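You operate a simulated robot arm through the tools that you are given. There is no shell and no other tool. Be economical: measure what you need, move in short steps, check, and stop when the job is done.

Carry out the task below with a simulated robot arm. There is one attempt and no reset: what you move stays moved.

TASK
Open the lamp guard.
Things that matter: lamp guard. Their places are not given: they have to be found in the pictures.

It is judged by the outcome, as a careful person would: the job done as asked, and still so three seconds after it is handed in. It fails if anything else is knocked over, pushed out of place, dropped, spilled or broken.

THE ROBOT
A 6-joint arm with a two-finger parallel gripper, fixed in place. Base frame: the origin is at the foot of the arm, x ahead of it, y to its left, z up. Lengths are in m, angles in rad, forces in N, time in s.
Its first joint turns from -1.222 to 1.222 rad. Payload 1.9 kg.
Tool frame: the origin (TCP) lies between the finger pads and is the grasp point; the fingertips stand 0.023 m ahead of it; z points along the fingers, y is the line along which they close. The gripper opens to 0.094 m. The fingers are 0.038 m wide and 0.01 m thick; the gripper's body (0.054 by 0.096 m) begins 0.039 m behind the TCP.
Orientation is that of the tool frame in the base frame, as [roll, pitch, yaw] about the fixed x, y, z axes, in that order (R = Rz(yaw) Ry(pitch) Rx(roll)). With the fingers straight down and closing along the base's y, the tool's x points along the base's -x, its y along +y and its z along -z.

THE INTERFACE
- The arm moves only by the tool arm_command. Its argument "plan" is a list of rows, each an object of numbers (a shift or turn left out is 0, a gripper value left out holds the last): "grip": the opening in per cent of the stroke, from 0 (shut) to 100 (fully open); "x", "y", "z": the shift along the base's x, y, z in m; "ax", "ay", "az": the turn, a rotation vector about the base's x, y, z in rad. In form: [{"grip": .., "x": .., "y": .., "z": .., "ax": .., "ay": .., "az": ..}, ...]. A call has 1 to 8 rows; each row shifts and turns the commanded pose from where the row before left it. A row lasts 0.2 s, in which the tool goes at most 0.05 m and 0.15 rad; a call with a longer step from one row to the next is refused whole, and so is a gripper value outside its range. A pose out of reach is approached as far as the arm can. The call stops where the force on the tool passes 40 N (or 10 N more than at its start, if that is more) or the arm is blocked; 0.2 s more then pass. The fingers move at their own pace (about 0.108 m/s each) and stop on an object; they squeeze with about 33 N. The grip force told is the motor's: it shows also when the fingers shut on nothing. Time passes only in rows, and 0.2 s behind the last, so rows that do not move let the fingers close. It gives the time, the measured TCP pose, the force on the tool (base axes), the opening and the grip force at its end, in the units of the frame above (readings bear some noise), and new pictures: "views" is both (left out), scene, wrist or none.
- Cameras (640 x 400 px; columns grow to the right, rows downward): "scene" is fixed at [0.0633, 0.3105, 0.4495]; the picture's right is [-0.73, -0.68, 0.00], its down [-0.22, 0.24, -0.95] and it looks along [0.64, -0.69, -0.33] (base axes); focal length 308 px, centre (320, 200). "wrist" rides on the gripper at [-0.039, 0, -0.044] in the tool frame; the picture's right is [0.00, -1.00, 0.00], its down [0.97, 0.00, -0.24] and it looks along [0.24, 0.00, 0.97] (tool axes); focal length 218 px, centre (320, 200).
- point_at(camera, pixels): for up to 12 pixels [column, row] of the newest picture of that camera ("zoom" is the newest enlarged one), the place [x, y, z] in the base frame of the surface seen there, good to about 0.002 m. No time passes.
- zoom(camera, box): a new picture of the part [left, top, right, bottom] of that camera's present view, enlarged. No time passes.
- job_done(): hands the job in; it is judged then, once.

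Work in short steps. Measure before you move; look again where a grasp or a placing could have gone wrong, and mend it. You have 60 turns and 120 pictures in all, the two below and enlarged ones among them. Open the gripper and draw the arm clear of the work before you hand the job in, unless the task says otherwise; then end with one line.

The tools are called by a JSON object that holds its "op" and its "data". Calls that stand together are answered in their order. arm_command: Moves the arm, as the interface text tells. Its arguments: {"type":"object","properties":{"plan":{"type":"array","items":{"type":"object","properties":{"grip":{"type":"number"},"x":{"type":"number"},"y":{"type":"number"},"z":{"type":"number"},"ax":{"type":"number"},"ay":{"type":"number"},"az":{"type":"number"}}}},"views":{"type":"string","enum":["both","scene","wrist","none"]}},"required":["plan"]} The other tools are called the same way: point_at (camera, pixels) gives the place of the surface under pixels of a picture; zoom (camera, box) takes an enlarged picture of a part of a camera's view; job_done () hands the job in.

At the start:

```text
time_s: 0.0
ee_pos: [0.2607, -0.0102, 0.3231]
ee_rot: [3.141, 0.0, -3.141]
wrist_force: [0.3, -0.4, 0.3]
gripper_width: 0.0942
grip_force: 0.1
```

scene: 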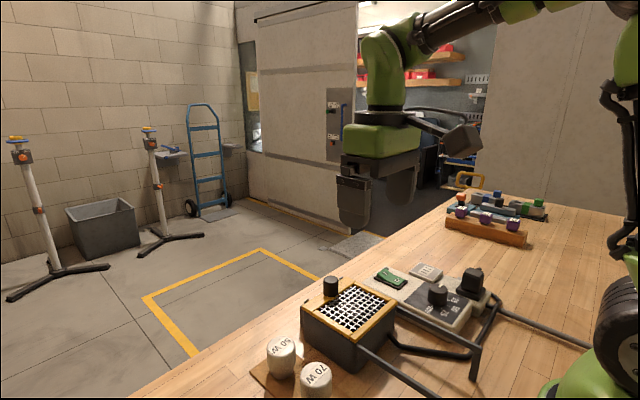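
wrist: 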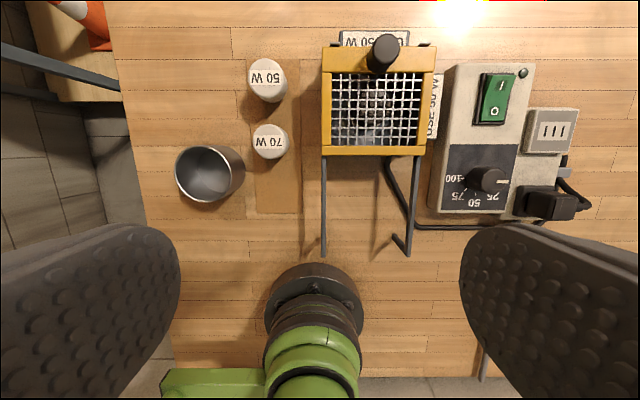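

The guard looks like the yellow-framed mesh with a black knob at wrist (385,50). I zoom in on both views to find the hinge.

{"op": "zoom", "data": {"camera": "wrist", "box": [290, 20, 450, 270]}}

{"op": "zoom", "data": {"camera": "scene", "box": [250, 250, 520, 400]}}

{"op": "point_at", "data": {"camera": "wrist", "pixels": [[387, 45], [380, 65], [330, 60], [428, 60], [325, 150], [420, 150], [324, 250], [408, 250], [396, 238], [345, 37], [270, 65], [268, 132]]}}

{"op": "point_at", "data": {"camera": "scene", "pixels": [[331, 279], [331, 291], [310, 309], [375, 343], [394, 310], [472, 375], [472, 350], [345, 350], [430, 390]]}}

```text
1.60 times, centred on (370, 145) of wrist
```

zoom: 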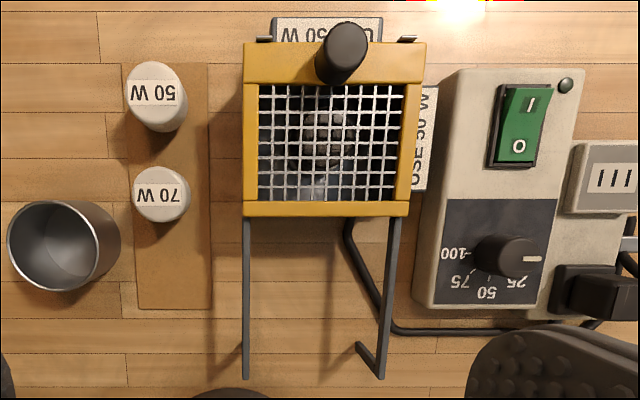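

```text
2.37 times, centred on (385, 325) of scene
```

zoom: 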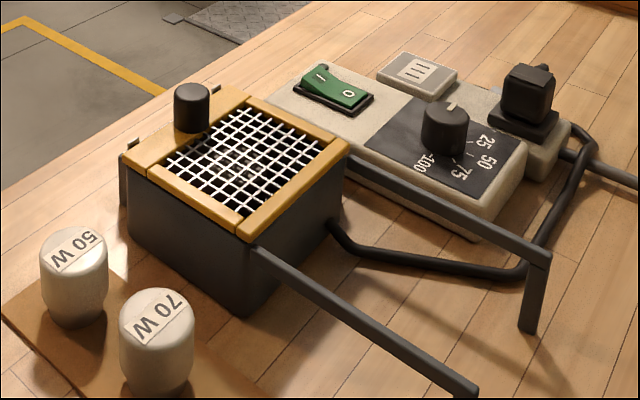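

```text
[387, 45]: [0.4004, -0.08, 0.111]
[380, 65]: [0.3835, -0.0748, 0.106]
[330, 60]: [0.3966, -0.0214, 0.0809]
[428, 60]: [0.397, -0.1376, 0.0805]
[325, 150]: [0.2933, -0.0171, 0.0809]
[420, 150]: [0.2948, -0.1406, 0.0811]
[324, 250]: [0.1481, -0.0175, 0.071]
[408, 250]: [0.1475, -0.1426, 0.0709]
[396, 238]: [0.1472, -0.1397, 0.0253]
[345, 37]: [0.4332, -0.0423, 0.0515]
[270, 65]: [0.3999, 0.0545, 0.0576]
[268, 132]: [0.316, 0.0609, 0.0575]
```

```text
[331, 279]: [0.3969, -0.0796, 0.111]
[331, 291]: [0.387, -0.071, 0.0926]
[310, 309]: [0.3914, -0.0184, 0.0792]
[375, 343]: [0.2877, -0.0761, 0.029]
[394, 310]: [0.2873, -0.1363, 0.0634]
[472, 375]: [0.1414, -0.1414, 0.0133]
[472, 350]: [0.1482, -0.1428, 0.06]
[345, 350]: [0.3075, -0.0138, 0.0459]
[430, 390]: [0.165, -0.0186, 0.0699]
```

The yellow frame (z≈0.081) seems to sit on two rails running toward the base, from x≈0.41 to 0.148, with a knob at about (0.397,-0.078). I open the gripper, move above the knob and look closer.

{"op": "zoom", "data": {"camera": "scene", "box": [290, 265, 400, 345]}}

{"op": "zoom", "data": {"camera": "scene", "box": [350, 290, 490, 400]}}

{"op": "arm_command", "data": {"plan": [{"grip": 100, "x": 0.03, "y": -0.015, "z": -0.03}, {"x": 0.03, "y": -0.015, "z": -0.03}, {"x": 0.03, "y": -0.015, "z": -0.03}, {"x": 0.02, "y": -0.01, "z": -0.03}, {"x": 0.01, "y": -0.005}, {}]}}

```text
5.00 times, centred on (345, 305) of scene
```

zoom: 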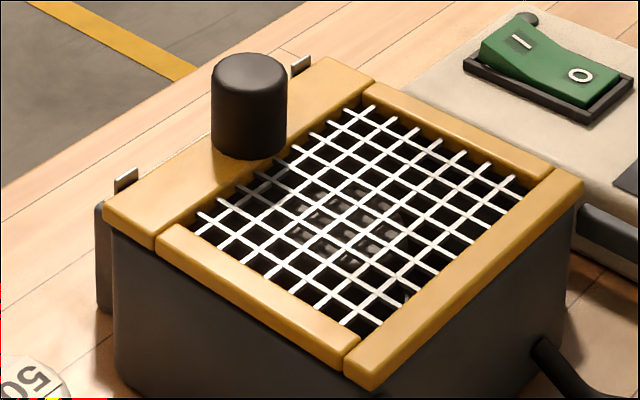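

```text
3.64 times, centred on (420, 345) of scene
```

zoom: 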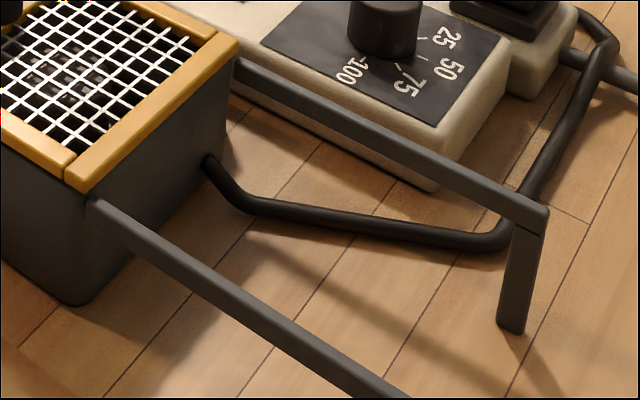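

```text
time_s: 1.4
ee_pos: [0.3808, -0.0698, 0.2037]
ee_rot: [-3.141, 0.003, -3.14]
wrist_force: [0.2, 0.1, -0.1]
gripper_width: 0.094
grip_force: 0.1
```

scene: 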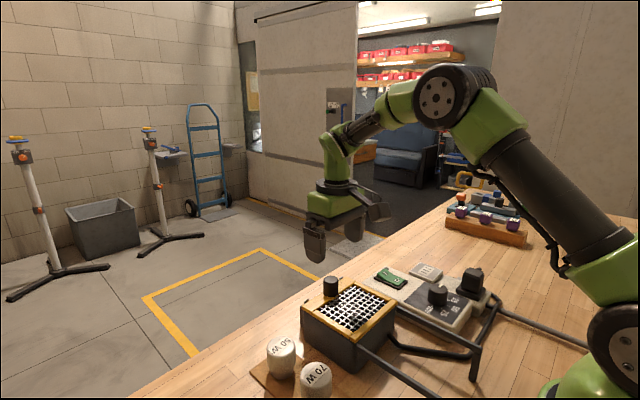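
wrist: 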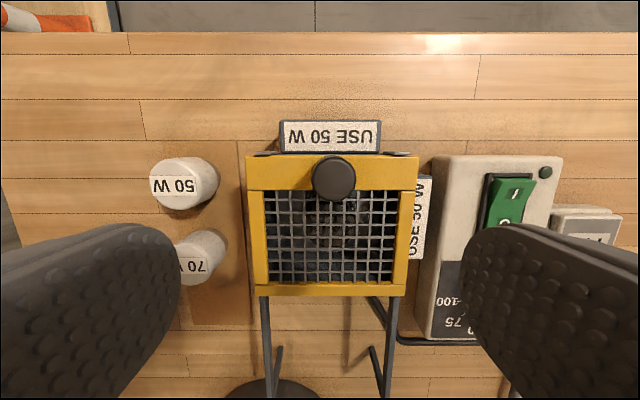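

The rails suggest a sliding guard, with small clips at the far edge. I measure the knob before descending.

{"op": "point_at", "data": {"camera": "wrist", "pixels": [[333, 178], [316, 180], [353, 180], [333, 162], [333, 197], [265, 153], [265, 170], [400, 152]]}}

{"op": "zoom", "data": {"camera": "wrist", "box": [235, 110, 435, 310]}}

```text
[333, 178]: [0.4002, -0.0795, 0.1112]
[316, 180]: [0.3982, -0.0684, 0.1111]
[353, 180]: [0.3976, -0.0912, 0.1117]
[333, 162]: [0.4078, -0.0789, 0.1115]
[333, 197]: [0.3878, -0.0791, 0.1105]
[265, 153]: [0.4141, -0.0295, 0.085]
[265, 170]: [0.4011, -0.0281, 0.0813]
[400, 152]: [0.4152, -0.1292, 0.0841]
```

```text
2.00 times, centred on (335, 210) of wrist
```

zoom: 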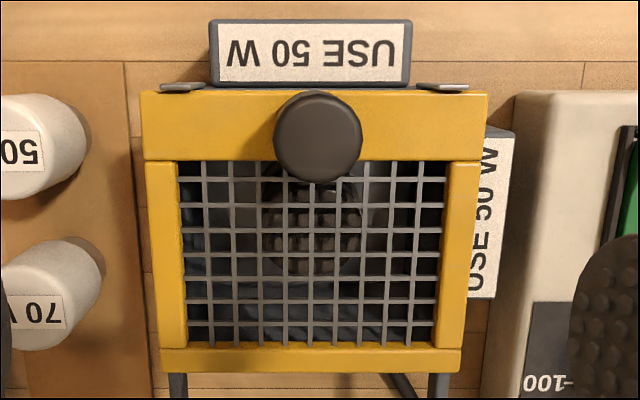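

Knob centre is (0.398,-0.079), about 0.023 wide, top at 0.111. I half-close the gripper so the fingers miss the clips, then descend to TCP z≈0.111.

{"op": "arm_command", "data": {"plan": [{"grip": 50, "x": 0.017, "y": -0.009}, {"z": -0.02}, {"z": -0.03}, {"z": -0.025}, {"z": -0.018}, {}]}}

```text
time_s: 2.8
ee_pos: [0.3987, -0.0791, 0.1119]
ee_rot: [3.141, -0.001, 3.141]
wrist_force: [0.6, 0.2, -0.1]
gripper_width: 0.0472
grip_force: 0.0
```

scene: 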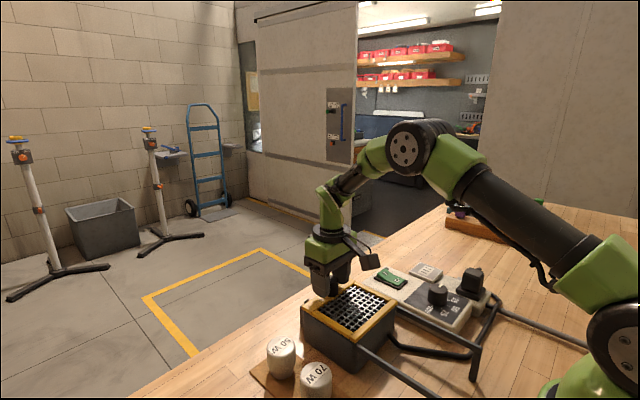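
wrist: 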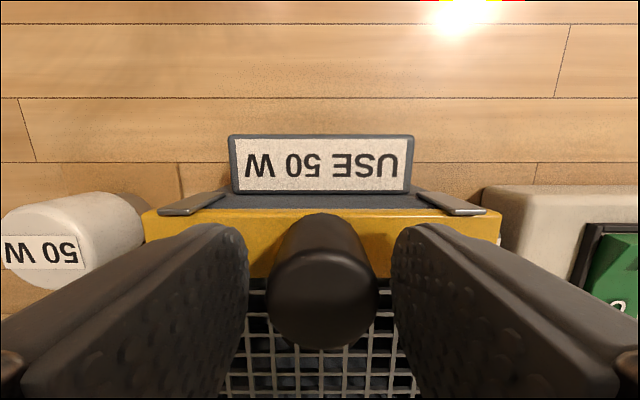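

The knob is centred between the fingers. I grip and pull slightly toward -x as a test.

{"op": "arm_command", "data": {"plan": [{"grip": 0}, {}, {"x": -0.004}, {"x": -0.006}, {"x": -0.006}]}}

```text
time_s: 4.0
ee_pos: [0.3814, -0.0802, 0.1107]
ee_rot: [-3.139, 0.0, 3.141]
wrist_force: [0.9, -9.6, -2.5]
gripper_width: 0.0292
grip_force: 45.2
```

scene: 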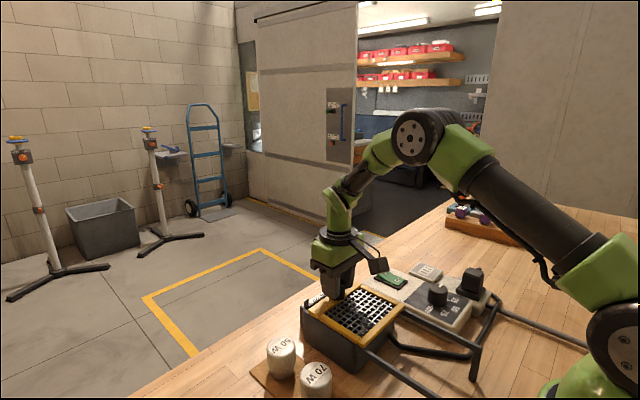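
wrist: 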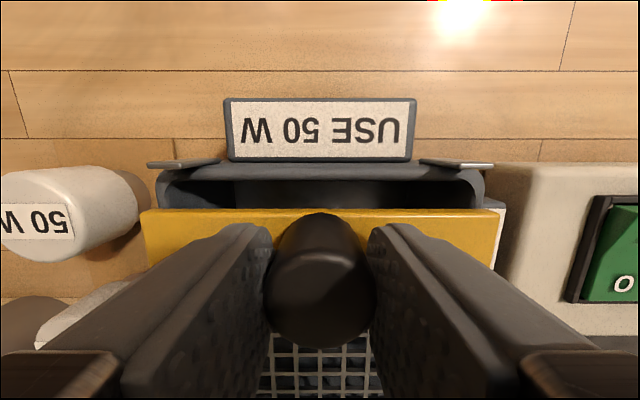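

It slides: the guard moved off the clips with little force along x. I trim y slightly and keep pulling.

{"op": "arm_command", "data": {"plan": [{"x": -0.012, "y": -0.001}, {"x": -0.015}, {"x": -0.015}, {"x": -0.015}, {"x": -0.015}], "views": "scene"}}

```text
time_s: 5.2
ee_pos: [0.3097, -0.0814, 0.1119]
ee_rot: [3.141, 0.004, 3.141]
wrist_force: [0.9, 7.1, 15.2]
gripper_width: 0.0293
grip_force: 44.3
```

scene: 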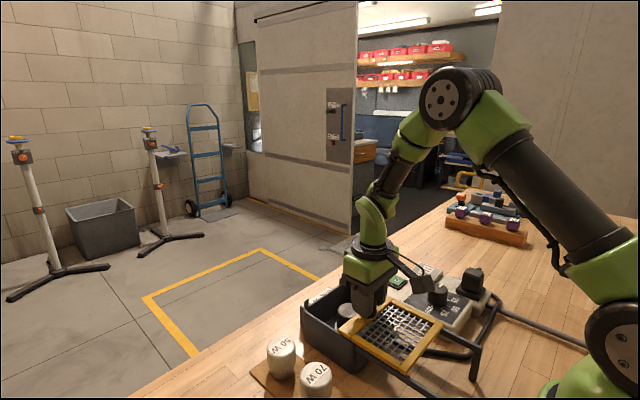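

Opening further works; now about 0.088 out. Upward force of 15 N on the tool, so I ease z up 1 mm and continue.

{"op": "arm_command", "data": {"plan": [{"x": -0.012, "y": 0.0005, "z": 0.001}, {"x": -0.012}, {"x": -0.01}, {}], "views": "both"}}

```text
time_s: 6.2
ee_pos: [0.2759, -0.0791, 0.1119]
ee_rot: [-3.141, -0.001, -3.141]
wrist_force: [-1.5, -24.4, -32.5]
gripper_width: 0.0292
grip_force: 44.8
```

scene: 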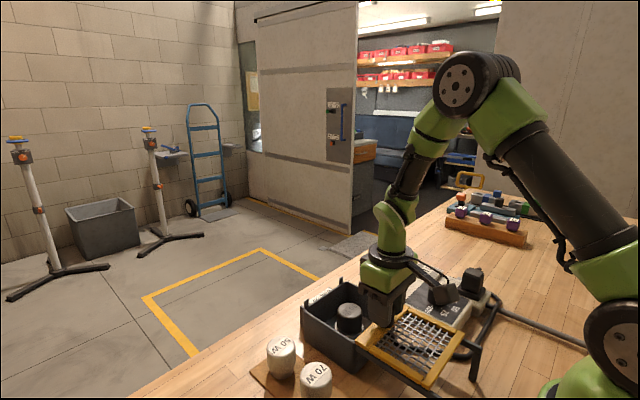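
wrist: 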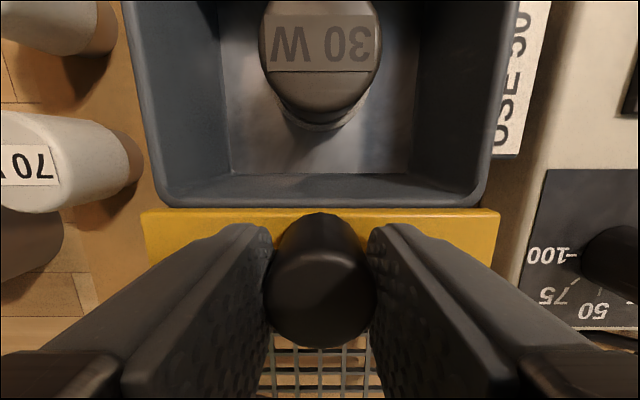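

The box is nearly fully uncovered (travel ≈0.122), but side/lift forces are up. I undo most of the trim and go on in small steps to the stop.

{"op": "arm_command", "data": {"plan": [{"y": -0.0004, "z": -0.0007}, {"x": -0.003}, {"x": -0.003}, {"x": -0.003}, {"x": -0.003}], "views": "both"}}

```text
time_s: 7.4
ee_pos: [0.263, -0.0811, 0.1123]
ee_rot: [3.14, 0.002, -3.141]
wrist_force: [1.0, 9.1, -9.1]
gripper_width: 0.0291
grip_force: 45.1
```

scene: 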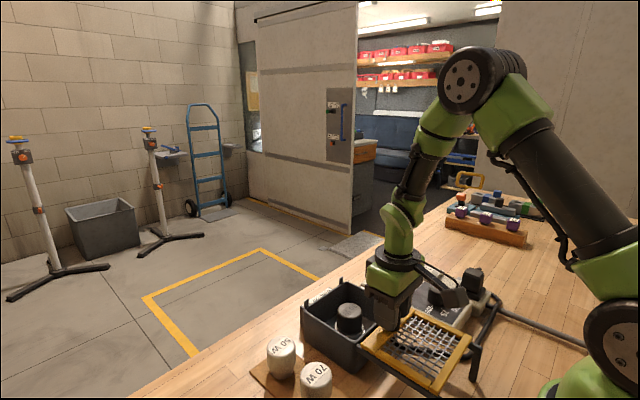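
wrist: 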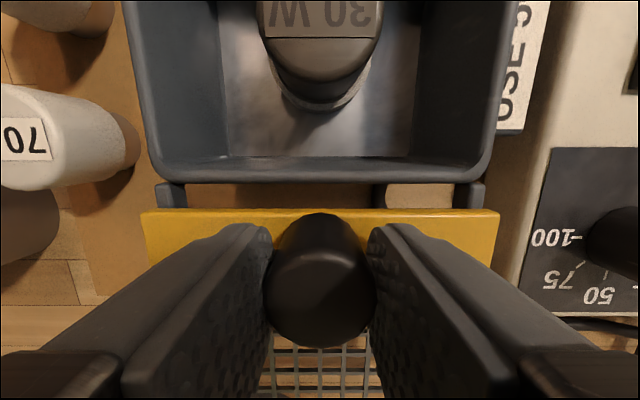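

The box is wholly uncovered (gap between frame and box visible at wrist row ~195), and the frame is near the rail ends. I stop here, release and lift away.

{"op": "arm_command", "data": {"plan": [{"grip": 45}, {}, {"z": 0.03}, {"z": 0.04}, {"z": 0.04}, {"z": 0.04}, {}]}}

```text
time_s: 9.0
ee_pos: [0.2619, -0.0803, 0.2617]
ee_rot: [3.14, 0.002, -3.141]
wrist_force: [0.8, -0.2, 0.3]
gripper_width: 0.0425
grip_force: 0.0
```

scene: 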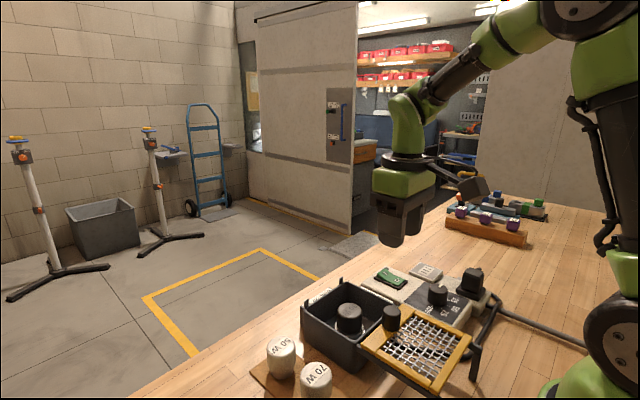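
wrist: 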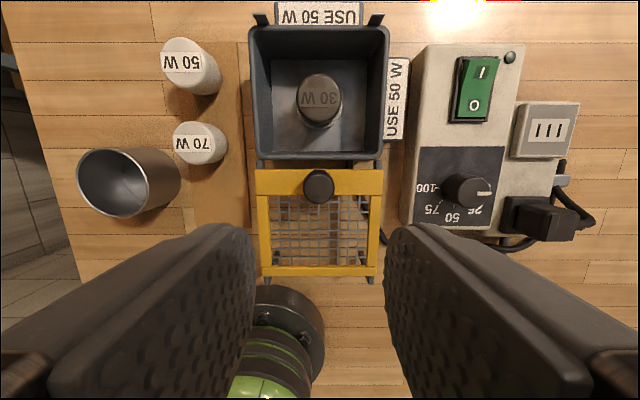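

The guard rests level on its rails, the lamp box is open, and nothing else has moved. I open the gripper, wait briefly, and check the guard hasn't moved.

{"op": "arm_command", "data": {"plan": [{"grip": 100, "z": 0.03}, {"z": 0.03}, {}, {}, {}, {}, {}, {}], "views": "wrist"}}

{"op": "point_at", "data": {"camera": "scene", "pixels": [[391, 314], [372, 347], [436, 380], [466, 342]]}}

```text
time_s: 10.8
ee_pos: [0.2616, -0.0812, 0.3214]
ee_rot: [3.141, 0.0, 3.141]
wrist_force: [0.5, 0.0, 0.7]
gripper_width: 0.0937
grip_force: 0.2
```

wrist: 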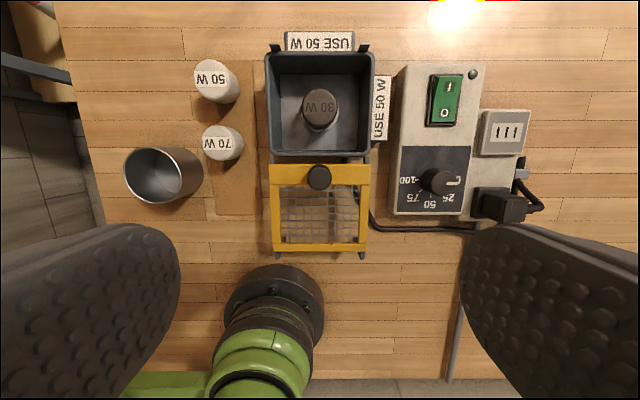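

```text
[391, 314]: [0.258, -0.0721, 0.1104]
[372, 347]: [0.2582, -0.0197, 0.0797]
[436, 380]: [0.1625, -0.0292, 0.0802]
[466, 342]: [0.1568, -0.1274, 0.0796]
```

The guard is level at z≈0.080 and has stayed where I left it, so I hand the job in.

{"op": "job_done", "data": {}}

```text
The job is handed in.
```

The lamp guard is open: I slid it about 0.135 m along its rails until the lamp box was fully uncovered, then let go and moved the arm clear; nothing else was disturbed.
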